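You operate a simulated robot arm through the tools that you are given. There is no shell and no other tool. Be economical: measure what you need, move in short steps, check, and stop when the job is done.

You are at the controls of a simulated robot arm. One attempt, no reset.

JOB
Close down the cabinet: laminator cold, off and unplugged, ink pad shut.
Fine: heat knob to cold; switch off before you pull the plug; lay the plug on the cabinet.
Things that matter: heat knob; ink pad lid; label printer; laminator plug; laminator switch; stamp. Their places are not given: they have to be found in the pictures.

Only the result counts: the job must be done as asked and must still hold three seconds after the hand-in. Knocking over, shifting, dropping, spilling or breaking anything else fails it.

ROBOT AND FRAMES
A 7-joint arm with a two-finger parallel gripper, fixed in place. Base frame: the origin is at the foot of the arm, x ahead of it, y to its left, z up; the work surface is at about z = 80. Units: cm, rad, N and s.
With the tool pointing down near the work surface it reaches from about 22 to 74 cm from the base axis. Its first joint turns from -2.897 to 2.897 rad. Payload 1.57 kg.
The tool frame sits at the grasp point between the pads (the TCP): z along the fingers, y along the line on which they close. The tips reach 3 cm beyond it. The gripper opens to 11 cm. The fingers are 2.4 cm wide and 1.2 cm thick; the gripper's body (4.8 by 11.2 cm) begins 7.8 cm behind the TCP.
Orientation is that of the tool frame in the base frame, as a unit quaternion [w, x, y, z]. With the fingers straight down and closing along the base's y, the tool's x points along the base's -x, its y along +y and its z along -z.

CONTROLS
- The arm moves only by the tool play_rows. Its argument "rows" is a list of rows, each a list of 7 numbers: the shift along the base's x, y, z in cm, then the turn, a rotation vector about the base's x, y, z in rad, then the closure, from 0 (fully open) to 1 (shut). In form: [[tx, ty, tz, ax, ay, az, claw], ...]. A call has 1 to 12 rows; each row shifts and turns the commanded pose from where the row before left it. A row lasts 0.2 s, in which the tool goes at most 5 cm and 0.15 rad; a call with a longer step from one row to the next is refused whole, and so is a gripper value outside its range. Where a pose cannot be reached the arm comes as near as it can. A force on the tool above 40 N (or 10 N above the force at the start of the call, whichever is more), or a blocked arm, ends the call early, and 0.2 s more pass. Each finger travels about 4.5 cm/s and halts on what it meets, pressing with about 31 N; the grip force reading is that of the motor and also rises with nothing between the fingers. The clock runs only during rows and for 0.2 s after the last one: add rows that do not move to give the fingers time. It gives the time, the measured TCP pose, the force on the tool (base axes), the opening and the grip force at its end, in the units of the frame above (readings bear some noise), with the torque about the TCP (base axes, N m) and any sound that the robot's microphone picked up.
- Cameras (640 x 400 px; columns grow to the right, rows downward): "scene" is fixed at [22.02, -63.33, 159.72]; the picture's right is [0.70, -0.72, 0.00], its down [-0.54, -0.53, -0.66] and it looks along [0.47, 0.46, -0.76] (base axes); focal length 374 px, centre (320, 200). "wrist" rides on the gripper at [7, 1.6, -14.1] in the tool frame; the picture's right is [-0.23, 0.97, 0.00], its down [-0.86, -0.20, -0.48] and it looks along [-0.47, -0.11, 0.88] (tool axes); focal length 222 px, centre (320, 200).
- snapshot(camera): a new picture of that camera. It takes no simulated time.
- raise_lower(by): slides the trunk up (or, below 0, down) by that many cm; the arm rides with it, the base frame stays. It gives what a move gives, with no picture.
- pixel_to_xyz(camera, pixels): for up to 12 pixels [column, row] of the newest picture of that camera ("zoom" is the newest enlarged one), the place [x, y, z] in the base frame of the surface seen there, good to about 0.2 cm, but the place of the scene camera against the robot may be out by one fixed shift of up to 1.8 cm in any direction. It takes no simulated time.
- zoom(camera, box): a new picture of the part [left, top, right, bottom] of that camera's present view, enlarged. It takes no simulated time.
- hand_in(): hands the job in; it is judged then, once.

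Keep the steps short. Do not move on a guess: measure, check each grasp and each placing, and mend mistakes. In all there are 80 turns and 46 pictures (those below and enlarged ones count). Leave the gripper open and the arm clear of the work at the hand-in unless told otherwise, and finish with a single line.

The tools are called after "Request:" by a JSON object that holds its "name" and its "arguments". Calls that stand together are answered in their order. play_rows: Moves the arm, as the interface text tells. Its arguments: {"type":"object","properties":{"rows":{"type":"array"}},"required":["rows"]} The other tools are called the same way: raise_lower (by) slides the trunk up or down; snapshot (camera) takes a picture; pixel_to_xyz (camera, pixels) gives the place of the surface under pixels of a picture; zoom (camera, box) takes an enlarged picture of a part of a camera's view; hand_in () hands the job in.

At the start:

```text
clock: 0.0
tool_pos: [36.93, -10.49, 122.29]
tool_rot: [0.0, 0.001, 1.0, 0.0]
contact_force: [-0.9, 0.4, 0.5]
ft_torque: [0.03, 0.0, 0.01]
gripper_width: 11.0
finger_force: 0.1
trunk travel left (down, up): [-52.5, 6.5]
```

scene: 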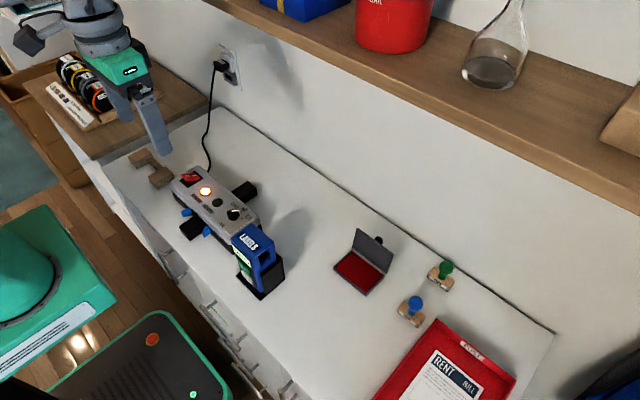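
wrist: 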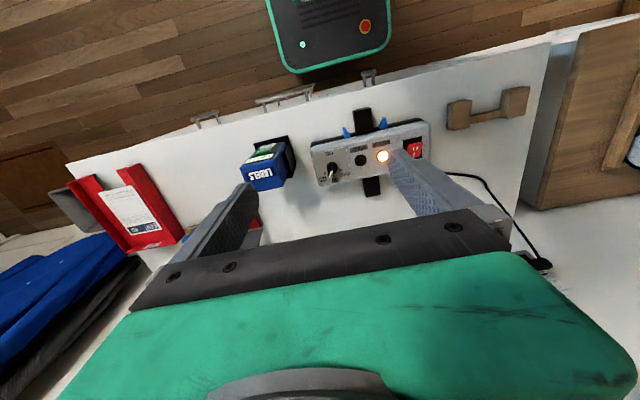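

I see the laminator around (215,205), the plug in the wall outlet at (222,68), the ink pad with open lid at (365,260). I zoom in for details.

Request:
{"name": "zoom", "arguments": {"camera": "scene", "box": [140, 150, 300, 310]}}

Request:
{"name": "pixel_to_xyz", "arguments": {"camera": "scene", "pixels": [[191, 178], [236, 213], [205, 191], [217, 67], [232, 75], [360, 270], [370, 243], [415, 303], [258, 240], [208, 165], [300, 300], [228, 60]]}}

Request:
{"name": "zoom", "arguments": {"camera": "scene", "box": [180, 30, 280, 110]}}

Request:
{"name": "zoom", "arguments": {"camera": "scene", "box": [310, 210, 470, 330]}}

Request:
{"name": "zoom", "arguments": {"camera": "wrist", "box": [230, 80, 550, 280]}}

```text
2.50 times, centred on (220, 230) of scene
```

zoom: 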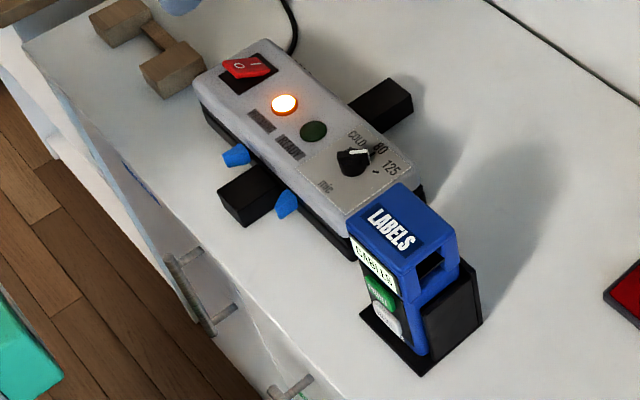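

```text
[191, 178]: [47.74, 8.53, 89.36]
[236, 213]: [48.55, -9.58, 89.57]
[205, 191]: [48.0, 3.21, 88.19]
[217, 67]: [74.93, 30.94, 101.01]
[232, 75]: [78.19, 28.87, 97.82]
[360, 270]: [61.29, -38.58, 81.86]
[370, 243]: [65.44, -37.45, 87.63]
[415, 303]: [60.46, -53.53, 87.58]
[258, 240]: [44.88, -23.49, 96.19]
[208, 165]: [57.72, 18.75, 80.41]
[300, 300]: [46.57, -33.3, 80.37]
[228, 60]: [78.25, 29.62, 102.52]
```

```text
5.00 times, centred on (230, 70) of scene
```

zoom: 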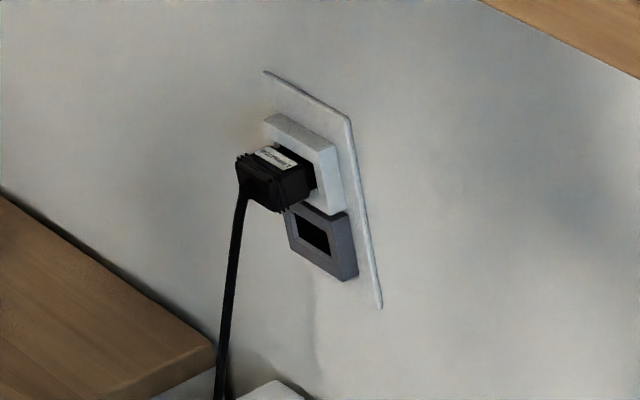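

```text
3.33 times, centred on (390, 270) of scene
```

zoom: 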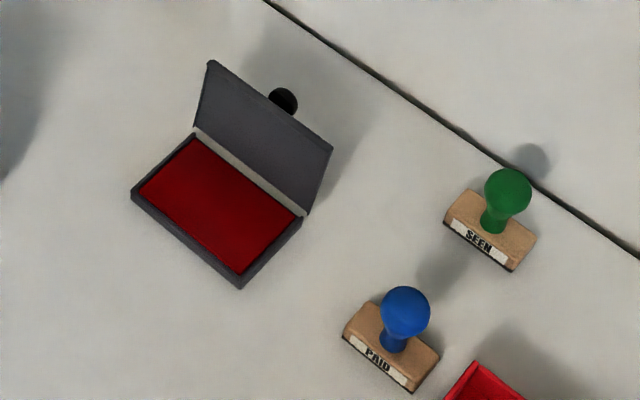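

```text
2.00 times, centred on (390, 180) of wrist
```

zoom: 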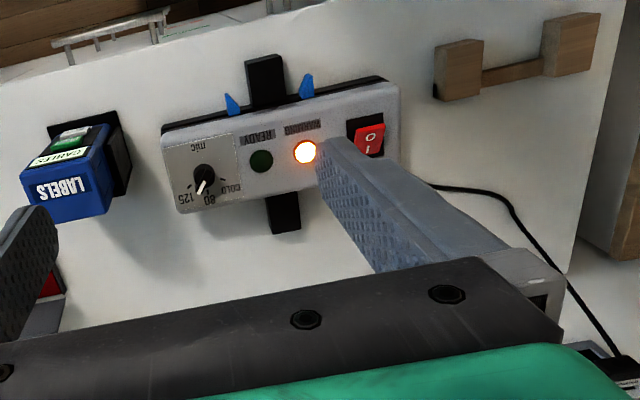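

The wrist camera is tied to the robot, so I measure the same features there to find the scene camera's shift.

Request:
{"name": "pixel_to_xyz", "arguments": {"camera": "zoom", "pixels": [[204, 172], [201, 188], [369, 138], [369, 128], [372, 148], [305, 152], [261, 161], [165, 150], [178, 212], [105, 213], [125, 175], [399, 90]]}}

Request:
{"name": "pixel_to_xyz", "arguments": {"camera": "scene", "pixels": [[228, 213], [229, 211], [217, 203], [211, 191], [189, 175], [195, 178], [234, 211], [238, 212], [203, 167], [226, 237], [246, 236], [254, 229]]}}

Request:
{"name": "zoom", "arguments": {"camera": "scene", "box": [165, 160, 265, 240]}}

```text
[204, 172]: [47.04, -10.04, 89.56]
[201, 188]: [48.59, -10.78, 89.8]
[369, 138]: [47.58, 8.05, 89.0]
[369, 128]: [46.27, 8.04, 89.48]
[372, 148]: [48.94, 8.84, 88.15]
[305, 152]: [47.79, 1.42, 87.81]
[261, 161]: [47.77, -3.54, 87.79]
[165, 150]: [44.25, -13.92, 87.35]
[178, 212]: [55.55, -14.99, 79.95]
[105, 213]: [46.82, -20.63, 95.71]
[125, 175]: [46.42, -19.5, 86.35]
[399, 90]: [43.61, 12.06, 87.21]
```

```text
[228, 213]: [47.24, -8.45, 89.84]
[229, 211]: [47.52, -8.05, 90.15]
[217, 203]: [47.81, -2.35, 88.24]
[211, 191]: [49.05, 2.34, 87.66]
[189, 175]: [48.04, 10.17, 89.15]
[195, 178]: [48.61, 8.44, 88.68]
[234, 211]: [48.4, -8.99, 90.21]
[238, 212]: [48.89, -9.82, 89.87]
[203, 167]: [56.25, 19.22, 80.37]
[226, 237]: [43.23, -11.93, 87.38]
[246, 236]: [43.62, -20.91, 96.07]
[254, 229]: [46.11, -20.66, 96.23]
```

```text
5.00 times, centred on (215, 200) of scene
```

zoom: 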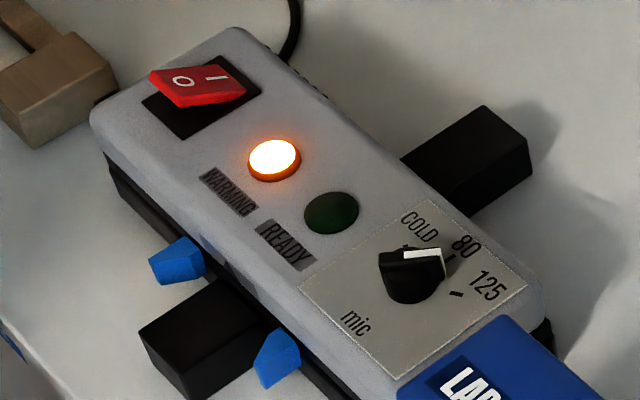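

Scene−wrist shift is about (0.1, 1.4, 0.4). I zoom closely on the dial to read its pointer.

Request:
{"name": "zoom", "arguments": {"camera": "scene", "box": [213, 195, 261, 225]}}

Request:
{"name": "zoom", "arguments": {"camera": "wrist", "box": [305, 145, 369, 185]}}

```text
13.33 times, centred on (237, 210) of scene
```

zoom: 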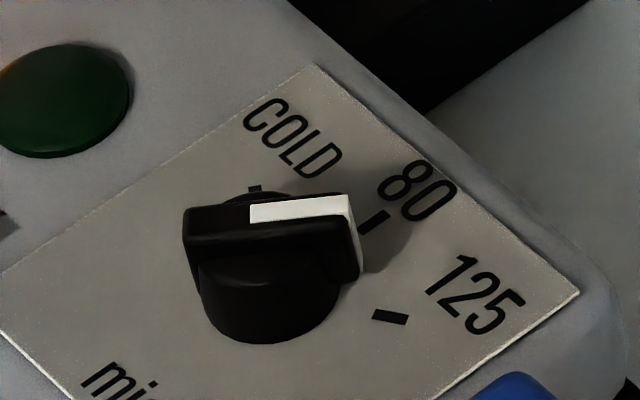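

```text
10.00 times, centred on (337, 165) of wrist
```

zoom: 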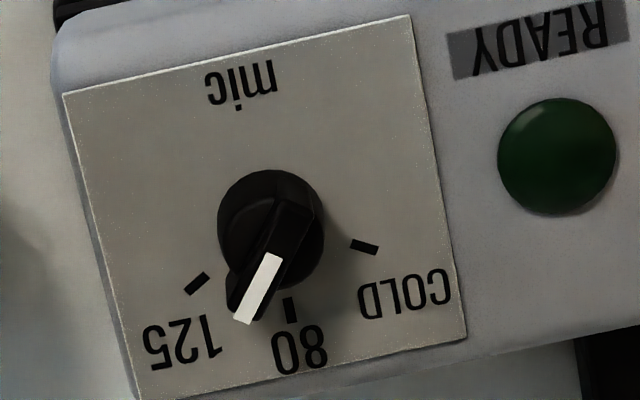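

The dial is clear: a bar handle with a white pointer between 80 and 125, COLD tick at zoom (364,246). I measure ticks and bar.

Request:
{"name": "pixel_to_xyz", "arguments": {"camera": "zoom", "pixels": [[364, 246], [291, 310], [196, 284], [270, 262], [245, 315], [300, 190], [275, 205], [310, 270], [250, 190], [240, 300], [237, 20], [400, 300]]}}

```text
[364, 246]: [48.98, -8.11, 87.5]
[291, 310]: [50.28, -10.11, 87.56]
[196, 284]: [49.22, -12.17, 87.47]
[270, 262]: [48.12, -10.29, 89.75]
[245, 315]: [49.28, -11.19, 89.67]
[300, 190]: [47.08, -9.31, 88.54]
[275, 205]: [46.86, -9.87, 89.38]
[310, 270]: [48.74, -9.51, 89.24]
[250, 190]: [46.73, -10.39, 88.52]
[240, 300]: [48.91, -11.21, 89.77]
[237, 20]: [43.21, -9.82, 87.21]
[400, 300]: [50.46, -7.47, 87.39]
```

Fitted knob axis ≈ (47.9, −10.1), pointer at about −38°, COLD tick at about +61°, so a +99° turn is needed. I go above the knob at z = 100 with fingers aligned across the bar.

Request:
{"name": "play_rows", "arguments": {"rows": [[1.84, 0.065, -3.72, 0, 0, -0.1105, 0.3], [1.84, 0.065, -3.72, 0, 0, -0.1105, 0.6], [1.83, 0.065, -3.72, 0, 0, -0.1105, 0.6], [1.83, 0.065, -3.72, 0, 0, -0.1105, 0.6], [1.83, 0.065, -3.7, 0, 0, -0.1105, 0.6], [1.84, 0.065, -3.7, 0, 0, -0.1105, 0.6], [0, 0, 0, 0, 0, 0, 0.6]]}}

Request:
{"name": "snapshot", "arguments": {"camera": "wrist"}}

```text
clock: 1.6
tool_pos: [47.81, -9.94, 100.02]
tool_rot: [0.0, 0.325, 0.946, -0.001]
contact_force: [0.5, -0.2, -0.4]
ft_torque: [0.02, -0.02, 0.01]
gripper_width: 4.39
finger_force: 0.1
trunk travel left (down, up): [-52.5, 6.5]
```

```text
36 pictures are left
```

wrist: 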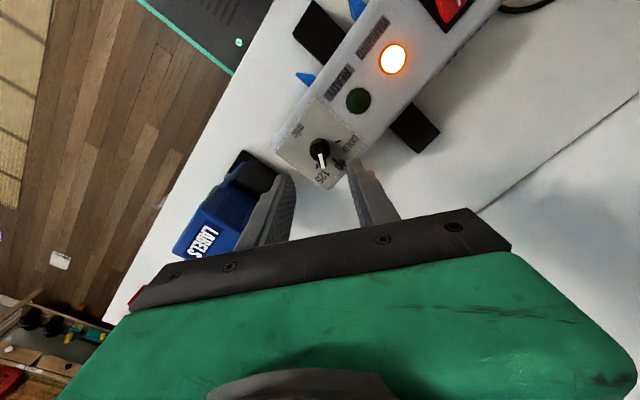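

Request:
{"name": "zoom", "arguments": {"camera": "wrist", "box": [272, 110, 368, 190]}}

Request:
{"name": "pixel_to_xyz", "arguments": {"camera": "wrist", "pixels": [[320, 148], [321, 167], [319, 155], [309, 148], [330, 148], [205, 222], [240, 175], [222, 195]]}}

```text
5.00 times, centred on (320, 150) of wrist
```

zoom: 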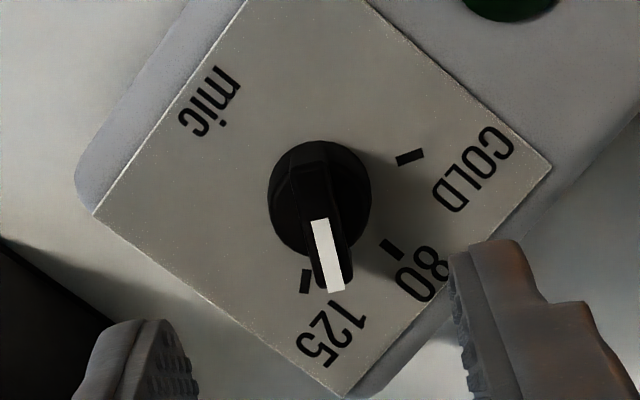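

```text
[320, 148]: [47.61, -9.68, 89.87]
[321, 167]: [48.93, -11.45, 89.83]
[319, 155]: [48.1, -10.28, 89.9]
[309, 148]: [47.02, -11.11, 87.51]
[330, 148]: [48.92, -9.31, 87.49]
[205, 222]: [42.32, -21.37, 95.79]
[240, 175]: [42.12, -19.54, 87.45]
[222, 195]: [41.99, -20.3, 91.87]
```

Request:
{"name": "pixel_to_xyz", "arguments": {"camera": "zoom", "pixels": [[320, 222], [337, 290], [307, 175], [410, 157], [392, 249], [305, 281], [270, 190], [371, 190], [318, 145], [295, 200], [335, 200], [345, 255]]}}

```text
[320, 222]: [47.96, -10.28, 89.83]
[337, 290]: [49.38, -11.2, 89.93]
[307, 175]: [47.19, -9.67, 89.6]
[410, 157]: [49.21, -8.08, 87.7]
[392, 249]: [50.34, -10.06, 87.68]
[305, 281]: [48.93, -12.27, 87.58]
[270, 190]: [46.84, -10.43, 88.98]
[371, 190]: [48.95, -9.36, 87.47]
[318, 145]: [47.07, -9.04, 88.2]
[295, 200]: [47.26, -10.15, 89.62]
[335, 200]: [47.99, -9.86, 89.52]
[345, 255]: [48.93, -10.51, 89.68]
```

Bar axis ≈ −36°, centre ≈ (47.93, −10.15), bar top 89.8. I descend so the tips are at z ≈ 88.8 and close.

Request:
{"name": "play_rows", "arguments": {"rows": [[0.12, -0.2, -3, 0, 0, 0, 0.6], [0, 0, -3, 0, 0, 0, 0.6], [0, 0, -1.2, 0, 0, 0, 0.6], [0, 0, -1.0, 0, 0, 0, 0.6], [0, 0, 0, 0, 0, 0, 0.8], [0, 0, 0, 0, 0, 0, 0.95], [0, 0, 0, 0, 0, 0, 0.95]]}}

Request:
{"name": "zoom", "arguments": {"camera": "wrist", "box": [220, 100, 420, 260]}}

```text
clock: 3.2
tool_pos: [47.83, -10.22, 91.92]
tool_rot: [-0.001, 0.325, 0.946, 0.0]
contact_force: [2.1, 3.1, -2.0]
ft_torque: [-0.03, -0.24, -0.03]
gripper_width: 2.25
finger_force: 27.4
trunk travel left (down, up): [-52.5, 6.5]
```

```text
2.50 times, centred on (320, 180) of wrist
```

zoom: 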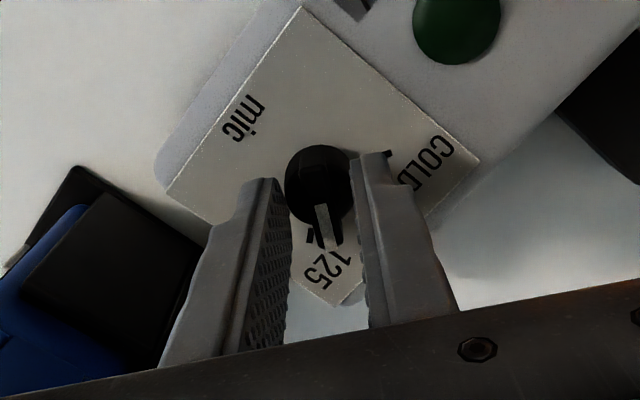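

The fingers hold the knob's round body (2.25 cm) firmly. I turn +0.6 rad first and check whether it follows.

Request:
{"name": "play_rows", "arguments": {"rows": [[0, 0, 0, 0, 0, 0.1, 0.95], [0, 0, 0, 0, 0, 0.1, 0.95], [0, 0, 0, 0, 0, 0.1, 0.95], [0, 0, 0, 0, 0, 0.1, 0.95], [0, 0, 0, 0, 0, 0.1, 0.95], [0, 0, 0, 0, 0, 0.1, 0.95]]}}

Request:
{"name": "zoom", "arguments": {"camera": "wrist", "box": [260, 120, 400, 220]}}

```text
clock: 4.6
tool_pos: [47.98, -10.14, 91.92]
tool_rot: [0.0, 0.031, 1.0, 0.0]
contact_force: [2.4, 5.8, -5.3]
ft_torque: [0.14, -0.24, -0.02]
gripper_width: 2.21
finger_force: 34.7
trunk travel left (down, up): [-52.5, 6.5]
```

```text
4.00 times, centred on (330, 170) of wrist
```

zoom: 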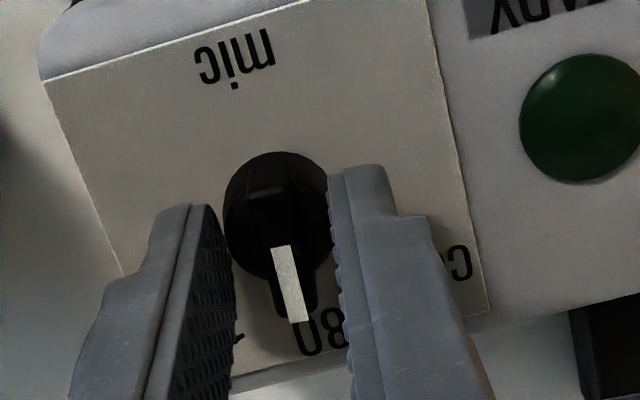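

It follows: the pointer is now at about 80. I turn on another ~1.08 rad to COLD.

Request:
{"name": "play_rows", "arguments": {"rows": [[0, 0, 0, 0, 0, 0.12, 0.95], [0, 0, 0, 0, 0, 0.12, 0.95], [0, 0, 0, 0, 0, 0.12, 0.95], [0, 0, 0, 0, 0, 0.12, 0.95], [0, 0, 0, 0, 0, 0.12, 0.95], [0, 0, 0, 0, 0, 0.12, 0.95], [0, 0, 0, 0, 0, 0.12, 0.95], [0, 0, 0, 0, 0, 0.12, 0.95], [0, 0, 0, 0, 0, 0.12, 0.95]]}}

Request:
{"name": "zoom", "arguments": {"camera": "wrist", "box": [260, 120, 400, 220]}}

```text
clock: 6.6
tool_pos: [47.89, -10.26, 91.9]
tool_rot: [0.0, -0.488, 0.873, 0.0]
contact_force: [1.5, 2.6, -3.8]
ft_torque: [-0.1, 0.04, 0.03]
gripper_width: 2.25
finger_force: 35.4
trunk travel left (down, up): [-52.5, 6.5]
```

```text
4.00 times, centred on (330, 170) of wrist
```

zoom: 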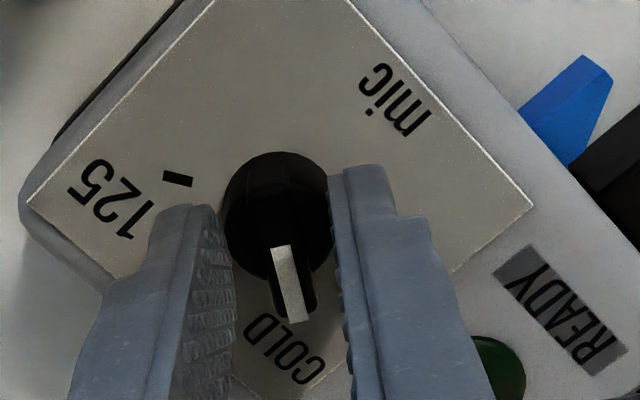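

Pointer points at COLD. I release, lift and check.

Request:
{"name": "play_rows", "arguments": {"rows": [[0, 0, 0, 0, 0, 0, 0.75], [0, 0, 0, 0, 0, 0, 0.65], [0, 0, 1, 0, 0, 0, 0.65], [0, 0, 4, 0, 0, 0, 0.65], [0, 0, 4, 0, 0, 0, 0.65]]}}

Request:
{"name": "zoom", "arguments": {"camera": "wrist", "box": [264, 105, 376, 175]}}

```text
clock: 7.8
tool_pos: [47.88, -10.31, 100.95]
tool_rot: [0.0, -0.487, 0.873, 0.0]
contact_force: [0.2, 0.2, 0.2]
ft_torque: [-0.02, 0.01, -0.04]
gripper_width: 3.86
finger_force: 0.1
trunk travel left (down, up): [-52.5, 6.5]
```

```text
5.71 times, centred on (320, 140) of wrist
```

zoom: 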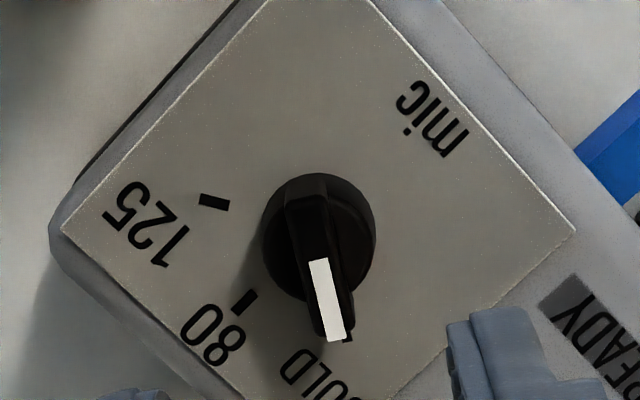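

Request:
{"name": "pixel_to_xyz", "arguments": {"camera": "zoom", "pixels": [[318, 262], [335, 338], [348, 338], [244, 301], [214, 202], [300, 190], [305, 178]]}}

Request:
{"name": "zoom", "arguments": {"camera": "scene", "box": [213, 195, 261, 225]}}

```text
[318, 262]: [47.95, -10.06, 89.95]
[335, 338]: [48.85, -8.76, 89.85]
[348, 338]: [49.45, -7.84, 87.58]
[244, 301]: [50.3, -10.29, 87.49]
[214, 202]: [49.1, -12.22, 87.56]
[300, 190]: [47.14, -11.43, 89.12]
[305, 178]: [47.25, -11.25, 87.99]
```

```text
13.33 times, centred on (237, 210) of scene
```

zoom: 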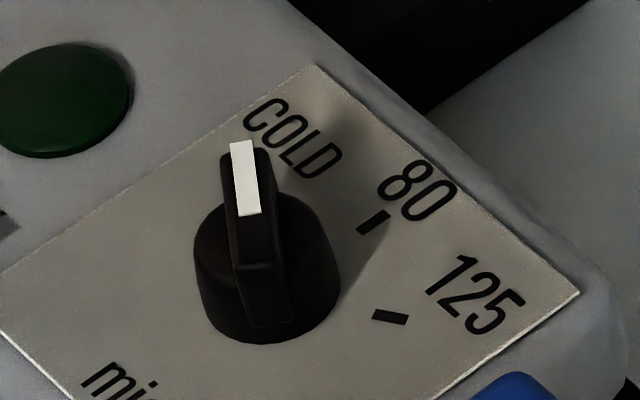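

Knob is on COLD (pointer ≈57°, tick ≈60°). Next I move above the switch with the gripper turned back and closed.

Request:
{"name": "play_rows", "arguments": {"rows": [[-0.3, 2.29, 0, 0, 0, -0.1275, 0.8], [-0.3, 2.29, 0, 0, 0, -0.1275, 1], [-0.3, 2.29, 0, 0, 0, -0.1275, 1], [-0.3, 2.29, 0, 0, 0, -0.1275, 1], [-0.3, 2.29, 0, 0, 0, -0.1275, 1], [-0.3, 2.29, 0, 0, 0, -0.1275, 1], [-0.3, 2.29, 0, 0, 0, -0.1275, 1], [-0.3, 2.29, 0, 0, 0, -0.1275, 1], [0, 0, 0, 0, 0, 0, 1]]}}

Request:
{"name": "zoom", "arguments": {"camera": "wrist", "box": [240, 90, 400, 190]}}

```text
clock: 9.8
tool_pos: [45.61, 8.09, 100.86]
tool_rot: [-0.001, 0.002, 1.0, 0.0]
contact_force: [0.0, 1.3, 0.8]
ft_torque: [0.0, 0.01, -0.04]
gripper_width: 0.0
finger_force: 21.4
trunk travel left (down, up): [-52.5, 6.5]
```

```text
4.00 times, centred on (320, 140) of wrist
```

zoom: 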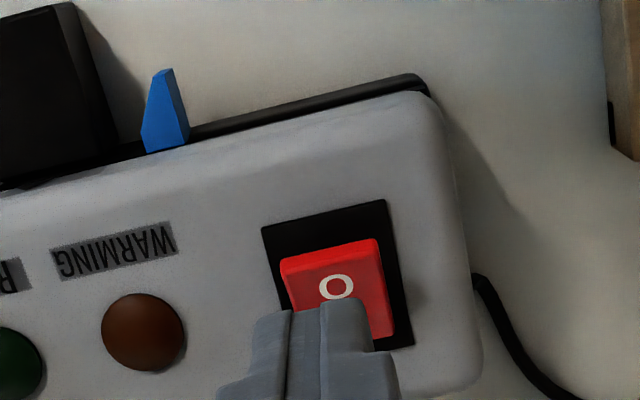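

Request:
{"name": "pixel_to_xyz", "arguments": {"camera": "zoom", "pixels": [[335, 287], [285, 268], [375, 242], [330, 250], [385, 330], [325, 215], [240, 160], [420, 100]]}}

```text
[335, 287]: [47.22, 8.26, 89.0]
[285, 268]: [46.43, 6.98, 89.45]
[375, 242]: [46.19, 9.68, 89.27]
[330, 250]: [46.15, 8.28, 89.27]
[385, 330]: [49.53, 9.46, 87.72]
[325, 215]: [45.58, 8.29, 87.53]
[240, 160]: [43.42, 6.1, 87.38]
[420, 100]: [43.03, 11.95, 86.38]
```

Rocker spans x 46.2–49.9, y 7–9.7, O end up at z ≈ 89.4. I press the O end at (46.0, 8.3) down to tip z ≈ 88.

Request:
{"name": "play_rows", "arguments": {"rows": [[0.4, 0.2, -4, 0, 0, 0, 1], [0, 0, -3.5, 0, 0, 0, 1], [0, 0, -0.8, 0, 0, 0, 1], [0, 0, -0.5, 0, 0, 0, 1], [0, 0, -0.5, 0, 0, 0, 1], [0, 0, -0.5, 0, 0, 0, 1], [0, 0, 0, 0, 0, 0, 1]]}}

```text
clock: 11.1
tool_pos: [46.05, 8.21, 91.86]
tool_rot: [0.004, 0.001, 1.0, 0.001]
contact_force: [-11.9, -2.7, 24.2]
ft_torque: [-0.14, 0.38, -0.04]
gripper_width: 0.0
finger_force: 20.6
trunk travel left (down, up): [-52.5, 6.5]
stopped in row 6: the force on the tool passed its limit at 45 N (the readings are from after the stop); the commanded pose is now the measured one
```

Stopped by force at tip z ≈ 88.9. I lift and look at the rocker.

Request:
{"name": "play_rows", "arguments": {"rows": [[0, 0, 3, 0, 0, 0, 1], [-3, 0, 4, 0, 0, 0, 1], [0, 0, 0, 0, 0, 0, 1]]}}

Request:
{"name": "zoom", "arguments": {"camera": "scene", "box": [170, 160, 218, 190]}}

Request:
{"name": "zoom", "arguments": {"camera": "wrist", "box": [240, 90, 400, 190]}}

```text
clock: 11.9
tool_pos: [43.12, 8.39, 98.89]
tool_rot: [0.003, 0.002, 1.0, 0.001]
contact_force: [0.6, -0.6, 0.9]
ft_torque: [-0.01, -0.05, 0.01]
gripper_width: 0.01
finger_force: 21.7
trunk travel left (down, up): [-52.5, 6.5]
```

```text
13.33 times, centred on (194, 175) of scene
```

zoom: 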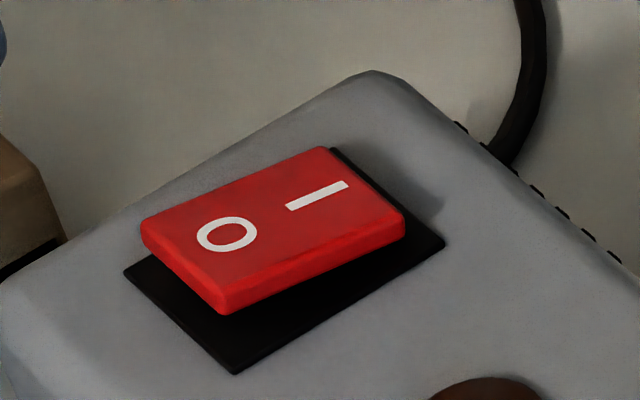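

```text
4.00 times, centred on (320, 140) of wrist
```

zoom: 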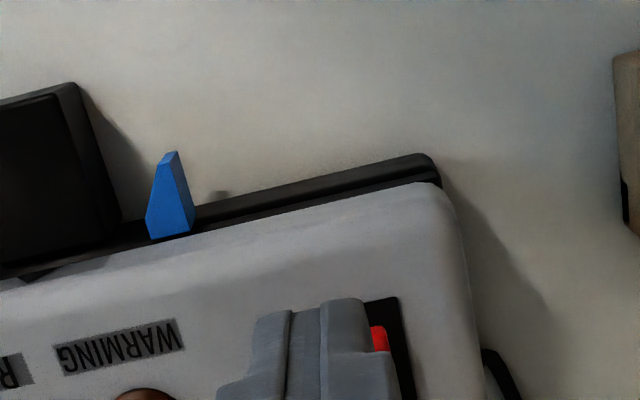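

Request:
{"name": "zoom", "arguments": {"camera": "scene", "box": [170, 160, 218, 190]}}

Request:
{"name": "pixel_to_xyz", "arguments": {"camera": "zoom", "pixels": [[160, 222], [215, 285], [225, 235], [320, 195], [330, 155], [395, 210], [270, 215], [130, 275], [230, 365], [440, 245], [100, 250]]}}

```text
13.33 times, centred on (194, 175) of scene
```

zoom: 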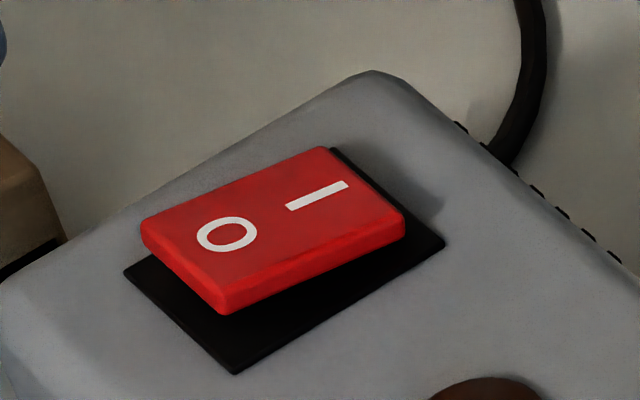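

```text
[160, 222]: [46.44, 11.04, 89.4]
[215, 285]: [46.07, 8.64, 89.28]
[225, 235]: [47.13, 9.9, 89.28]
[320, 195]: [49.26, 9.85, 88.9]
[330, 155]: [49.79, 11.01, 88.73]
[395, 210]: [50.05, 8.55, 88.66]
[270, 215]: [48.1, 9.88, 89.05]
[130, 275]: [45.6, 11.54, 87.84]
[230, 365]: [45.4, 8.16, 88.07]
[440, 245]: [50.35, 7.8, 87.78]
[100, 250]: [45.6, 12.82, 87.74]
```

The O end is still higher (slope reduced but not over). My tip was too near the pivot; I press further out at x ≈ 45.4 with small steps.

Request:
{"name": "play_rows", "arguments": {"rows": [[2.3, -0.1, -3, 0, 0, 0, 1], [0, 0, -3.2, 0, 0, 0, 1], [0, 0, -0.4, 0, 0, 0, 1], [0, 0, -0.25, 0, 0, 0, 1], [0, 0, -0.25, 0, 0, 0, 1], [0, 0, -0.25, 0, 0, 0, 1], [0, 0, -0.25, 0, 0, 0, 1], [0, 0, -0.25, 0, 0, 0, 1], [0, 0, 0, 0, 0, 0, 1]]}}

Request:
{"name": "zoom", "arguments": {"camera": "scene", "box": [170, 160, 218, 190]}}

```text
clock: 13.3
tool_pos: [45.55, 8.29, 92.04]
tool_rot: [0.007, 0.002, 1.0, 0.001]
contact_force: [-12.4, -4.4, 25.0]
ft_torque: [-0.19, 0.28, -0.06]
gripper_width: 0.01
finger_force: 21.4
trunk travel left (down, up): [-52.5, 6.5]
stopped in row 7: the force on the tool passed its limit at 44 N (the readings are from after the stop); the commanded pose is now the measured one
```

```text
13.33 times, centred on (194, 175) of scene
```

zoom: 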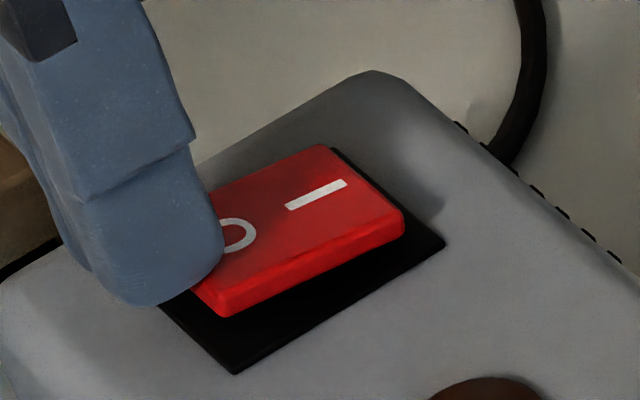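

No movement that I can see. I lift away and measure the rocker's real tilt with the wrist camera.

Request:
{"name": "play_rows", "arguments": {"rows": [[0, 0, 3, 0, 0, 0, 1], [3.5, 2.5, 2, 0, 0, 0, 1], [3.5, 2.5, 1, 0, 0, 0, 1], [0, 0, 0, 0, 0, 0, 1]]}}

Request:
{"name": "zoom", "arguments": {"camera": "wrist", "box": [200, 20, 360, 120]}}

```text
clock: 14.3
tool_pos: [52.59, 13.32, 97.62]
tool_rot: [0.006, 0.002, 1.0, 0.0]
contact_force: [0.3, 0.9, -0.2]
ft_torque: [0.01, -0.03, -0.01]
gripper_width: 0.02
finger_force: 21.8
trunk travel left (down, up): [-52.5, 6.5]
```

```text
4.00 times, centred on (280, 70) of wrist
```

zoom: 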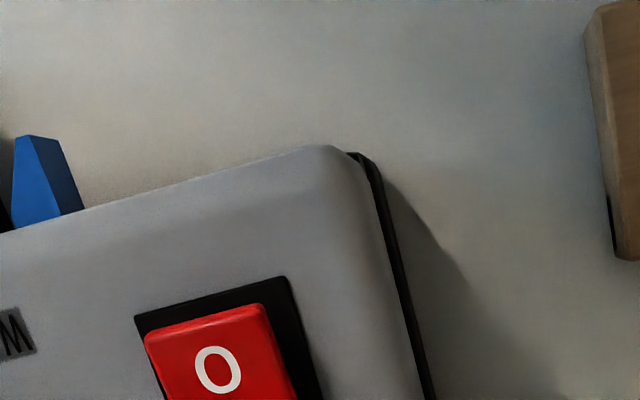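

Request:
{"name": "snapshot", "arguments": {"camera": "wrist"}}

Request:
{"name": "pixel_to_xyz", "arguments": {"camera": "wrist", "pixels": [[239, 104], [263, 98], [252, 101], [255, 112], [258, 122], [260, 130], [262, 136], [265, 145], [270, 120], [248, 130], [244, 115]]}}

```text
23 pictures are left
```

wrist: 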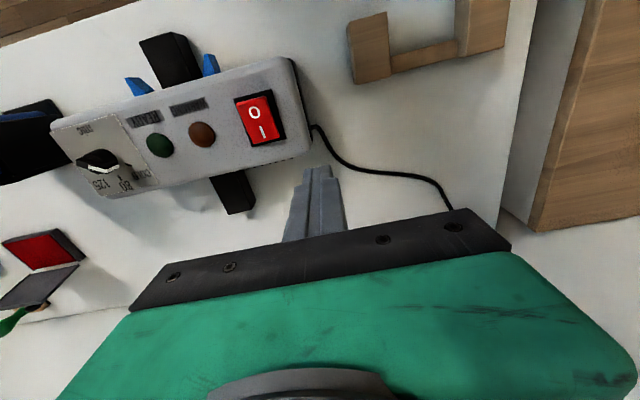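

```text
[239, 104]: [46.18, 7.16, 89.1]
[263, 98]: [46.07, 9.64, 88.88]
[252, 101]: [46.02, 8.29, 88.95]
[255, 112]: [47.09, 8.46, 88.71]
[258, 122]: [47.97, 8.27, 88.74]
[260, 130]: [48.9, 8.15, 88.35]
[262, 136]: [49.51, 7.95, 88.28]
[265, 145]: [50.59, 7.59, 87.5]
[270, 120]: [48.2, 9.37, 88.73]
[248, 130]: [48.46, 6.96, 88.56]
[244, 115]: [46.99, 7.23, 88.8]
```

Rocker: O end z≈89.0, I end ≈88.3: partly tipped only (earlier 89.5/88.0). I press again at its outer end, with a little backward pull to cancel sideways friction.

Request:
{"name": "play_rows", "arguments": {"rows": [[-3.6, -2.5, 0, 0, 0, 0, 1], [-3.4, -2.5, 0, 0, 0, 0, 1], [0, 0, -4.5, 0, 0, 0, 1], [-0.05, 0, -0.7, 0, 0, 0, 1], [-0.1, 0, -0.3, 0, 0, 0, 1], [-0.1, 0, -0.25, 0, 0, 0, 1], [-0.1, 0, -0.2, 0, 0, 0, 1], [0, 0, 0, 0, 0, 0, 1], [0, 0, 0, 0, 0, 0, 1]]}}

```text
clock: 16.4
tool_pos: [45.39, 8.44, 91.92]
tool_rot: [0.008, 0.002, 1.0, 0.002]
contact_force: [0.6, -4.1, 27.1]
ft_torque: [-0.19, -0.15, 0.05]
gripper_width: 0.02
finger_force: 21.0
trunk travel left (down, up): [-52.5, 6.5]
```

27 N straight down with no motion. I press on in small steps.

Request:
{"name": "play_rows", "arguments": {"rows": [[0, 0, -0.1, 0, 0, 0, 1], [-0.05, 0, -0.07, 0, 0, 0, 1], [0, 0, 0, 0, 0, 0, 1]]}}

Request:
{"name": "zoom", "arguments": {"camera": "scene", "box": [170, 160, 218, 190]}}

Request:
{"name": "pixel_to_xyz", "arguments": {"camera": "zoom", "pixels": [[320, 195], [330, 155], [395, 210], [270, 215], [240, 240], [215, 295]]}}

```text
clock: 17.0
tool_pos: [45.36, 8.31, 91.95]
tool_rot: [0.01, 0.002, 1.0, 0.002]
contact_force: [-9.1, -5.0, 22.9]
ft_torque: [-0.22, 0.15, -0.05]
gripper_width: 0.02
finger_force: 21.3
trunk travel left (down, up): [-52.5, 6.5]
stopped in row 3: the force on the tool passed its limit at 41 N (the readings are from after the stop); the commanded pose is now the measured one
```

```text
13.33 times, centred on (194, 175) of scene
```

zoom: 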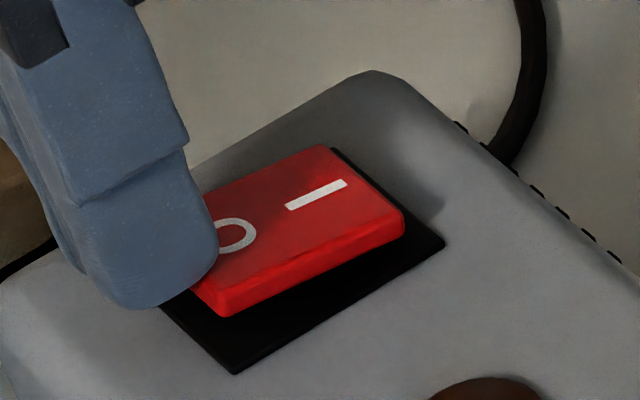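

```text
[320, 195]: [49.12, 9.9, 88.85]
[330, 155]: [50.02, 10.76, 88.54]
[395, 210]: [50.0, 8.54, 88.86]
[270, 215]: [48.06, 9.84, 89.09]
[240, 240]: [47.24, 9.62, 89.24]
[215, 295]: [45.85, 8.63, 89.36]
```

The rocker resists at its end as if stopped—or my tip, overlapping outside the rocker, rests on the bezel. I test by pressing wholly within the rocker (x ≈ 47.1).

Request:
{"name": "play_rows", "arguments": {"rows": [[0, 0, 1.5, 0, 0, 0, 1], [1.7, 0, 0, 0, 0, 0, 1], [0, 0, -0.9, 0, 0, 0, 1], [0, 0, -0.4, 0, 0, 0, 1], [-0.05, 0, -0.25, 0, 0, 0, 1], [-0.05, 0, -0.15, 0, 0, 0, 1], [0, 0, -0.1, 0, 0, 0, 1], [0, 0, 0, 0, 0, 0, 1]]}}

```text
clock: 18.7
tool_pos: [47.44, 8.42, 91.91]
tool_rot: [0.013, 0.001, 1.0, 0.002]
contact_force: [-2.2, -1.4, 18.5]
ft_torque: [-0.02, 0.23, 0.06]
gripper_width: 0.01
finger_force: 21.8
trunk travel left (down, up): [-52.5, 6.5]
stopped in row 8: the force on the tool passed its limit at 41 N (the readings are from after the stop); the commanded pose is now the measured one
```

Torque readings show the tip really bears on the rocker's O end (x≈46.5) and 41 N doesn't move it: it looks like its stop. To be certain it's off, I'll do a functional test: turn the knob briefly away from COLD and see if the warming lamp stays dark, then back.

Request:
{"name": "play_rows", "arguments": {"rows": [[0, 0, 4.5, 0, 0, 0, 1], [0, 0, 4.5, 0, 0, 0, 1], [0.06, -2.33, 0, 0, 0, 0.1275, 0.65], [0.06, -2.33, 0, 0, 0, 0.1275, 0.65], [0.06, -2.33, 0, 0, 0, 0.1275, 0.65], [0.06, -2.33, 0, 0, 0, 0.1275, 0.65], [0.06, -2.33, 0, 0, 0, 0.1275, 0.65], [0.06, -2.33, 0, 0, 0, 0.1275, 0.65], [0.06, -2.33, 0, 0, 0, 0.1275, 0.65], [0.06, -2.33, 0, 0, 0, 0.1275, 0.65], [0, 0, 0, 0, 0, 0, 0.65]]}}

```text
clock: 21.1
tool_pos: [47.91, -10.46, 100.82]
tool_rot: [0.009, -0.488, 0.873, 0.007]
contact_force: [-0.6, -0.2, 0.5]
ft_torque: [0.01, -0.04, 0.0]
gripper_width: 3.82
finger_force: 0.2
trunk travel left (down, up): [-52.5, 6.5]
```

Request:
{"name": "play_rows", "arguments": {"rows": [[0, 0.2, -4, 0, 0, 0, 0.65], [0, 0, -4, 0, 0, 0, 0.65], [0, 0, -0.95, 0, 0, 0, 0.65], [0, 0, 0, 0, 0, 0, 0.95], [0, 0, 0, 0, 0, 0, 0.95], [0, 0, 0, 0, 0, 0, 0.95], [0, 0, 0, 0, 0, -0.14, 0.95], [0, 0, 0, 0, 0, -0.14, 0.95], [0, 0, 0, 0, 0, -0.14, 0.95], [0, 0, 0, 0, 0, -0.14, 0.95], [0, 0, 0, 0, 0, -0.14, 0.95], [0, 0, 0, 0, 0, -0.14, 0.95]]}}

Request:
{"name": "zoom", "arguments": {"camera": "scene", "box": [140, 150, 300, 250]}}

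```text
clock: 23.7
tool_pos: [47.96, -10.21, 91.88]
tool_rot: [0.013, -0.087, 0.996, 0.003]
contact_force: [13.0, -12.2, 9.4]
ft_torque: [-0.51, 0.18, 0.0]
gripper_width: 2.21
finger_force: 35.1
trunk travel left (down, up): [-52.5, 6.5]
```

```text
4.00 times, centred on (220, 200) of scene
```

zoom: 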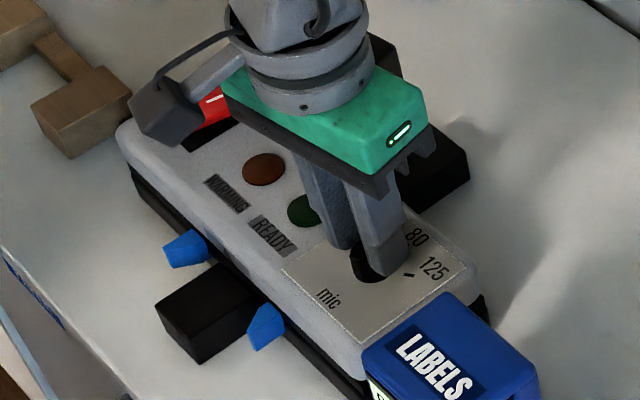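

Both lamps stay dark with the knob off COLD: the laminator is switched off. I turn back to COLD, release, lift.

Request:
{"name": "play_rows", "arguments": {"rows": [[0, 0, 0, 0, 0, 0.14, 0.95], [0, 0, 0, 0, 0, 0.14, 0.95], [0, 0, 0, 0, 0, 0.14, 0.95], [0, 0, 0, 0, 0, 0.14, 0.95], [0, 0, 0, 0, 0, 0.14, 0.95], [0, 0, 0, 0, 0, 0.14, 0.95], [0, 0, 0, 0, 0, 0.03, 0.95], [0, 0, 0, 0, 0, 0, 0.75], [0, 0, 0, 0, 0, 0, 0.65], [0, 0, 1, 0, 0, 0, 0.65], [0, 0, 4, 0, 0, 0, 0.65], [0, 0, 4, 0, 0, 0, 0.65]]}}

Request:
{"name": "zoom", "arguments": {"camera": "wrist", "box": [264, 105, 376, 175]}}

Request:
{"name": "pixel_to_xyz", "arguments": {"camera": "zoom", "pixels": [[318, 262], [335, 338], [348, 338], [244, 301], [214, 202], [300, 190]]}}

```text
clock: 26.3
tool_pos: [47.74, -10.2, 100.85]
tool_rot: [0.009, -0.5, 0.866, 0.008]
contact_force: [0.1, 1.1, 0.3]
ft_torque: [0.02, 0.0, -0.02]
gripper_width: 3.82
finger_force: 0.0
trunk travel left (down, up): [-52.5, 6.5]
```

```text
5.71 times, centred on (320, 140) of wrist
```

zoom: 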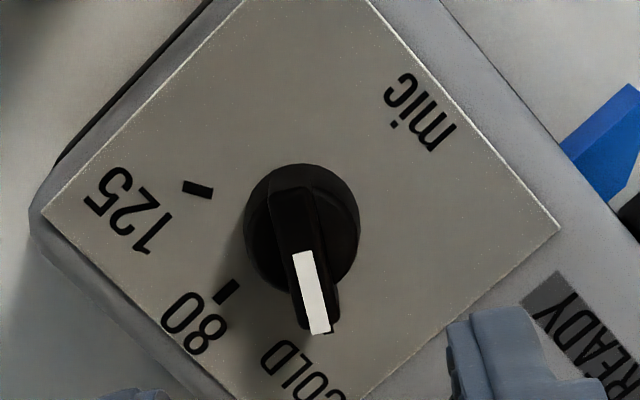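

```text
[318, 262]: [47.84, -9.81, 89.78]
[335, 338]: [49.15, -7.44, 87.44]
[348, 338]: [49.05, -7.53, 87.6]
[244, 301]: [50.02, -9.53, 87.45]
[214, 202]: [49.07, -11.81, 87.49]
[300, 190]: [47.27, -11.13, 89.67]
```

Pointer covers the COLD tick. Now the plug: I query shelf/side-table clearances in the scene view, and travel with the gripper unwound toward (50, 20, 108), beginning to tilt forward.

Request:
{"name": "pixel_to_xyz", "arguments": {"camera": "scene", "pixels": [[250, 22], [300, 48], [215, 2], [170, 105], [190, 115], [145, 120], [60, 95], [95, 90], [290, 30], [240, 60]]}}

Request:
{"name": "play_rows", "arguments": {"rows": [[0.28, 3.77, 0.9, 0, 0, -0.131, 0.5], [0.28, 3.77, 0.9, 0, 0, -0.131, 0.5], [0.28, 3.77, 0.9, 0, 0, -0.131, 0.5], [0.28, 3.77, 0.9, 0, 0, -0.131, 0.5], [0.28, 3.77, 0.9, 0, 0, -0.131, 0.5], [0.28, 3.77, 0.9, 0, 0, -0.131, 0.5], [0.28, 3.77, 0.9, 0, 0, -0.131, 0.5], [0.28, 3.77, 0.9, 0, 0, -0.131, 0.5], [0, 0, 0, 0, -0.14, 0, 0.5], [0, 0, 0, 0, -0.14, 0, 0.5], [0, 0, 0, 0, -0.14, 0, 0.5], [0, 0, 0, 0, -0.14, 0, 0.5]]}}

Request:
{"name": "snapshot", "arguments": {"camera": "wrist"}}

```text
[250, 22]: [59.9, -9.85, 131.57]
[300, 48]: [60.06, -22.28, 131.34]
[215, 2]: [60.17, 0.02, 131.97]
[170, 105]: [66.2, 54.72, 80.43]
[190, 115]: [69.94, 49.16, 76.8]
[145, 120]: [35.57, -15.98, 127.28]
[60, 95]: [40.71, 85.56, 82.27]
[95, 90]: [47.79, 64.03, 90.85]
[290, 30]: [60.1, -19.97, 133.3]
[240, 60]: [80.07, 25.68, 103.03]
```

```text
clock: 28.9
tool_pos: [50.17, 19.98, 108.08]
tool_rot: [0.288, 0.0, 0.958, 0.002]
contact_force: [0.5, 0.8, 0.5]
ft_torque: [-0.01, 0.04, -0.03]
gripper_width: 5.49
finger_force: 0.0
trunk travel left (down, up): [-52.5, 6.5]
```

```text
19 pictures are left
```

wrist: 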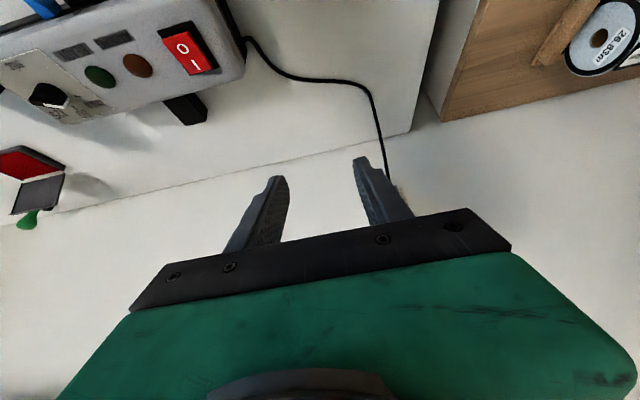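

Tilting on to horizontal (tool along +x) and moving to (58, 29.5, 100.6), in front of the plug.

Request:
{"name": "play_rows", "arguments": {"rows": [[1, 1.19, -0.94, 0, -0.14, 0, 0.5], [1, 1.19, -0.94, 0, -0.14, 0, 0.5], [1, 1.19, -0.94, 0, -0.14, 0, 0.5], [1, 1.19, -0.94, 0, -0.14, 0, 0.5], [1, 1.19, -0.94, 0, -0.14, 0, 0.5], [1, 1.19, -0.94, 0, -0.14, 0, 0.5], [1, 1.19, -0.94, 0, -0.144, 0, 0.5], [1, 1.19, -0.94, 0, 0, 0, 0.5], [0, 0, 0, 0, 0, 0, 0.5]]}}

Request:
{"name": "snapshot", "arguments": {"camera": "wrist"}}

```text
clock: 30.9
tool_pos: [58.09, 29.52, 100.58]
tool_rot: [0.706, -0.001, 0.708, 0.002]
contact_force: [0.5, 0.2, -0.2]
ft_torque: [-0.01, 0.01, -0.01]
gripper_width: 5.49
finger_force: 0.0
trunk travel left (down, up): [-52.5, 6.5]
```

```text
18 pictures are left
```

wrist: 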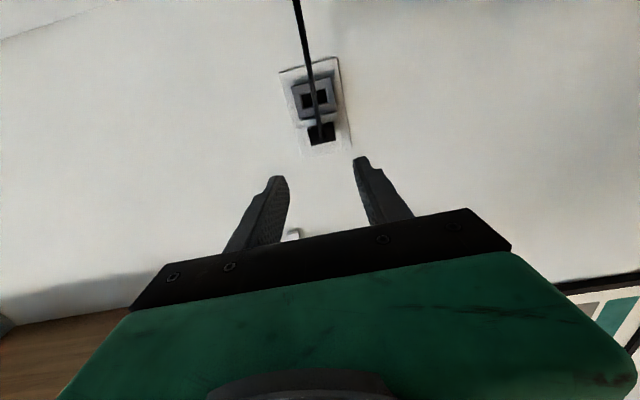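

Request:
{"name": "zoom", "arguments": {"camera": "wrist", "box": [264, 70, 376, 140]}}

Request:
{"name": "pixel_to_xyz", "arguments": {"camera": "wrist", "pixels": [[322, 133], [310, 128], [333, 132], [321, 142], [318, 124], [314, 97], [340, 110], [283, 80], [316, 110], [345, 140]]}}

```text
5.71 times, centred on (320, 105) of wrist
```

zoom: 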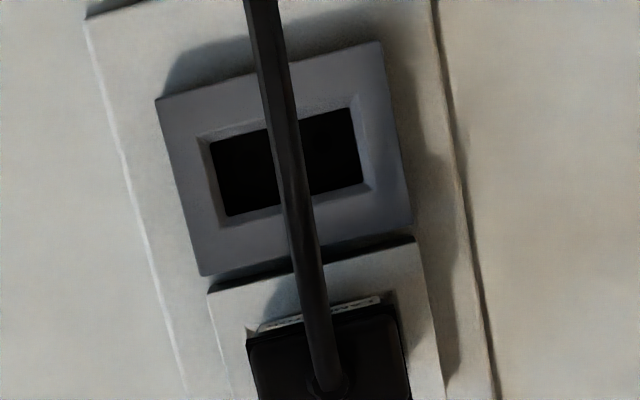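

```text
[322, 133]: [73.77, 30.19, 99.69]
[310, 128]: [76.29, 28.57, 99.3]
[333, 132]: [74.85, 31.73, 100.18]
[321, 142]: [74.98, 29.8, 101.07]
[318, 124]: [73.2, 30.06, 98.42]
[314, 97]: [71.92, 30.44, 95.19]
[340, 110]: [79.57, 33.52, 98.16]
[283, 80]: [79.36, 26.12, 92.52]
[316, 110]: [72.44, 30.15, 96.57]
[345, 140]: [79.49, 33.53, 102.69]
```

Request:
{"name": "pixel_to_xyz", "arguments": {"camera": "wrist", "pixels": [[311, 132], [312, 136], [313, 140], [314, 144], [330, 127], [331, 136], [333, 140], [335, 136], [322, 145], [330, 143], [308, 134], [337, 134]]}}

Request:
{"name": "pixel_to_xyz", "arguments": {"camera": "scene", "pixels": [[215, 64], [219, 62], [223, 66], [216, 70], [220, 72], [224, 71], [214, 67], [222, 61], [226, 65], [226, 69]]}}

```text
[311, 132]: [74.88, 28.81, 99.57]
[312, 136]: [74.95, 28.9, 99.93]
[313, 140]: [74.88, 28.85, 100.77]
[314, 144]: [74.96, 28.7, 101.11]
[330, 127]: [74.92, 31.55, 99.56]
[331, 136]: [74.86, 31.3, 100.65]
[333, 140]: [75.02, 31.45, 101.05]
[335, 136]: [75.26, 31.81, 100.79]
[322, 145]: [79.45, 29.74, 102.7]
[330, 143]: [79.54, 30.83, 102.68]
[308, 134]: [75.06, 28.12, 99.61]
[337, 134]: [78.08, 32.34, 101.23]
```

```text
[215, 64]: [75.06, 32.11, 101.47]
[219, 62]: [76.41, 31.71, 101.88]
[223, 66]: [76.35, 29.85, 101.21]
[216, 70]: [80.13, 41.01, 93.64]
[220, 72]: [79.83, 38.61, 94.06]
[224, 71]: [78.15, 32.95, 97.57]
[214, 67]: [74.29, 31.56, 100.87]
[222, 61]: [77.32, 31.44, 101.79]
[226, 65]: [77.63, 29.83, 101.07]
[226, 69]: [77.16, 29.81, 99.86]
```

Request:
{"name": "pixel_to_xyz", "arguments": {"camera": "wrist", "pixels": [[297, 4], [301, 30], [305, 50], [309, 72]]}}

Request:
{"name": "pixel_to_xyz", "arguments": {"camera": "scene", "pixels": [[212, 90], [210, 110], [207, 130], [204, 145], [206, 158], [210, 168]]}}

```text
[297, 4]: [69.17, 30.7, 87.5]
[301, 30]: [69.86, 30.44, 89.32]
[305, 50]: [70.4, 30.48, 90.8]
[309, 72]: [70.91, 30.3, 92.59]
```

```text
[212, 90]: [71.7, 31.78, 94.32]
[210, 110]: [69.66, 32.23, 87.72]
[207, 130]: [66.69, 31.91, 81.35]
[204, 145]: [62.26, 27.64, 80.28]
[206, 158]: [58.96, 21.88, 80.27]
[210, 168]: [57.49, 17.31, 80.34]
```

Plug rear face x=74.9, y 28.3–31.9, z 99.2–101.3; the socket face at x≈78. I advance to TCP (74.1, 30.1, 100.25) with 6 cm opening, then close.

Request:
{"name": "play_rows", "arguments": {"rows": [[3.5, 0.58, -0.33, 0, 0, 0, 0.45], [3.5, 0, 0, 0, 0, 0, 0.45], [3.5, 0, 0, 0, 0, 0, 0.45], [3, 0, 0, 0, 0, 0, 0.45], [1.5, 0, 0, 0, 0, 0, 0.45], [1.0, 0, 0, 0, 0, 0, 0.45], [0, 0, 0, 0, 0, 0, 0.45]]}}

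Request:
{"name": "zoom", "arguments": {"camera": "wrist", "box": [220, 80, 420, 205]}}

```text
clock: 32.5
tool_pos: [74.11, 30.2, 100.14]
tool_rot: [0.706, -0.001, 0.708, 0.002]
contact_force: [0.6, 0.4, -0.2]
ft_torque: [-0.01, 0.03, 0.0]
gripper_width: 6.04
finger_force: 0.1
trunk travel left (down, up): [-52.5, 6.5]
```

```text
3.20 times, centred on (320, 142) of wrist
```

zoom: 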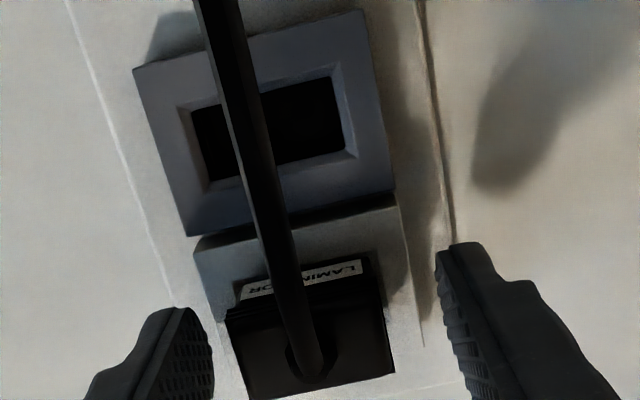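

The plug sits between the fingers, labelled LAMINATOR. I close.

Request:
{"name": "play_rows", "arguments": {"rows": [[0, 0, 0, 0, 0, 0, 0.65], [0, 0, 0, 0, 0, 0, 0.85], [0, 0, 0, 0, 0, 0, 0.85], [0, 0, 0, 0, 0, 0, 0.85]]}}

```text
clock: 33.5
tool_pos: [74.1, 30.01, 100.11]
tool_rot: [0.705, 0.0, 0.709, 0.001]
contact_force: [-1.1, -12.4, -0.3]
ft_torque: [-0.06, -0.07, -0.37]
gripper_width: 3.48
finger_force: 30.9
trunk travel left (down, up): [-52.5, 6.5]
```

Gripped at 3.48 cm. I pull straight back in small steps.

Request:
{"name": "play_rows", "arguments": {"rows": [[-0.2, -0.1, 0, 0, 0, 0, 0.9], [-0.4, 0, 0, 0, 0, 0, 0.9], [-0.6, 0, 0, 0, 0, 0, 0.9], [-0.8, 0, 0, 0, 0, 0, 0.9], [-1, 0, 0, 0, 0, 0, 0.9], [-1, 0, 0, 0, 0, 0, 0.9], [-1, 0, 0, 0, 0, 0, 0.9], [0, 0, 0, 0, 0, 0, 0.9]]}}

Request:
{"name": "snapshot", "arguments": {"camera": "wrist"}}

```text
clock: 35.3
tool_pos: [69.08, 30.1, 100.11]
tool_rot: [0.706, -0.002, 0.708, 0.002]
contact_force: [-0.6, -0.2, 0.7]
ft_torque: [-0.02, 0.02, 0.01]
gripper_width: 3.5
finger_force: 30.2
trunk travel left (down, up): [-52.5, 6.5]
```

```text
15 pictures are left
```

wrist: 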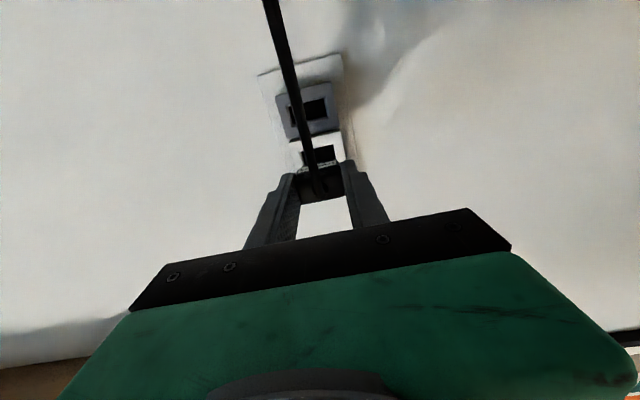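

Plug is free. I query the free area of the cabinet and the wooden block near it before laying the plug.

Request:
{"name": "pixel_to_xyz", "arguments": {"camera": "scene", "pixels": [[138, 155], [160, 178], [150, 165], [215, 110], [180, 130], [120, 160], [230, 130], [165, 140], [173, 182], [248, 188]]}}

Request:
{"name": "play_rows", "arguments": {"rows": [[-0.5, -1.0, -1.67, 0, 0.102, 0, 0.9], [-0.5, -1.0, -1.67, 0, 0.102, 0, 0.9], [-0.4, -1.0, -1.67, 0, 0.102, 0, 0.9], [-0.3, -1.0, -1.67, 0, 0.102, 0, 0.9], [-0.3, -1.0, -1.67, 0, 0.102, 0, 0.9], [0, -1.0, -1.67, 0, 0.102, 0, 0.9], [0, 0, 0, 0, 0, 0, 0.9]]}}

Request:
{"name": "snapshot", "arguments": {"camera": "scene"}}

```text
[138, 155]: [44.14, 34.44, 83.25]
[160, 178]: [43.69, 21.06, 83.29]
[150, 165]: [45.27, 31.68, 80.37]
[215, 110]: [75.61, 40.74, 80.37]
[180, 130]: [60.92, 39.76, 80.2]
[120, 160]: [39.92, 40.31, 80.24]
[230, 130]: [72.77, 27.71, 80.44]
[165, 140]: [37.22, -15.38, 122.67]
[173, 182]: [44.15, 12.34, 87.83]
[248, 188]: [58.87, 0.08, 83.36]
```

```text
clock: 36.9
tool_pos: [67.09, 24.12, 90.08]
tool_rot: [0.459, 0.0, 0.888, 0.002]
contact_force: [0.3, 0.2, 0.0]
ft_torque: [0.03, 0.03, -0.03]
gripper_width: 3.48
finger_force: 31.0
trunk travel left (down, up): [-52.5, 6.5]
```

```text
14 pictures are left
```

scene: 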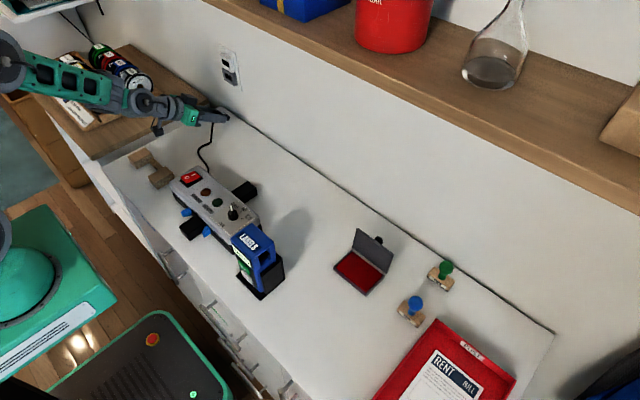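

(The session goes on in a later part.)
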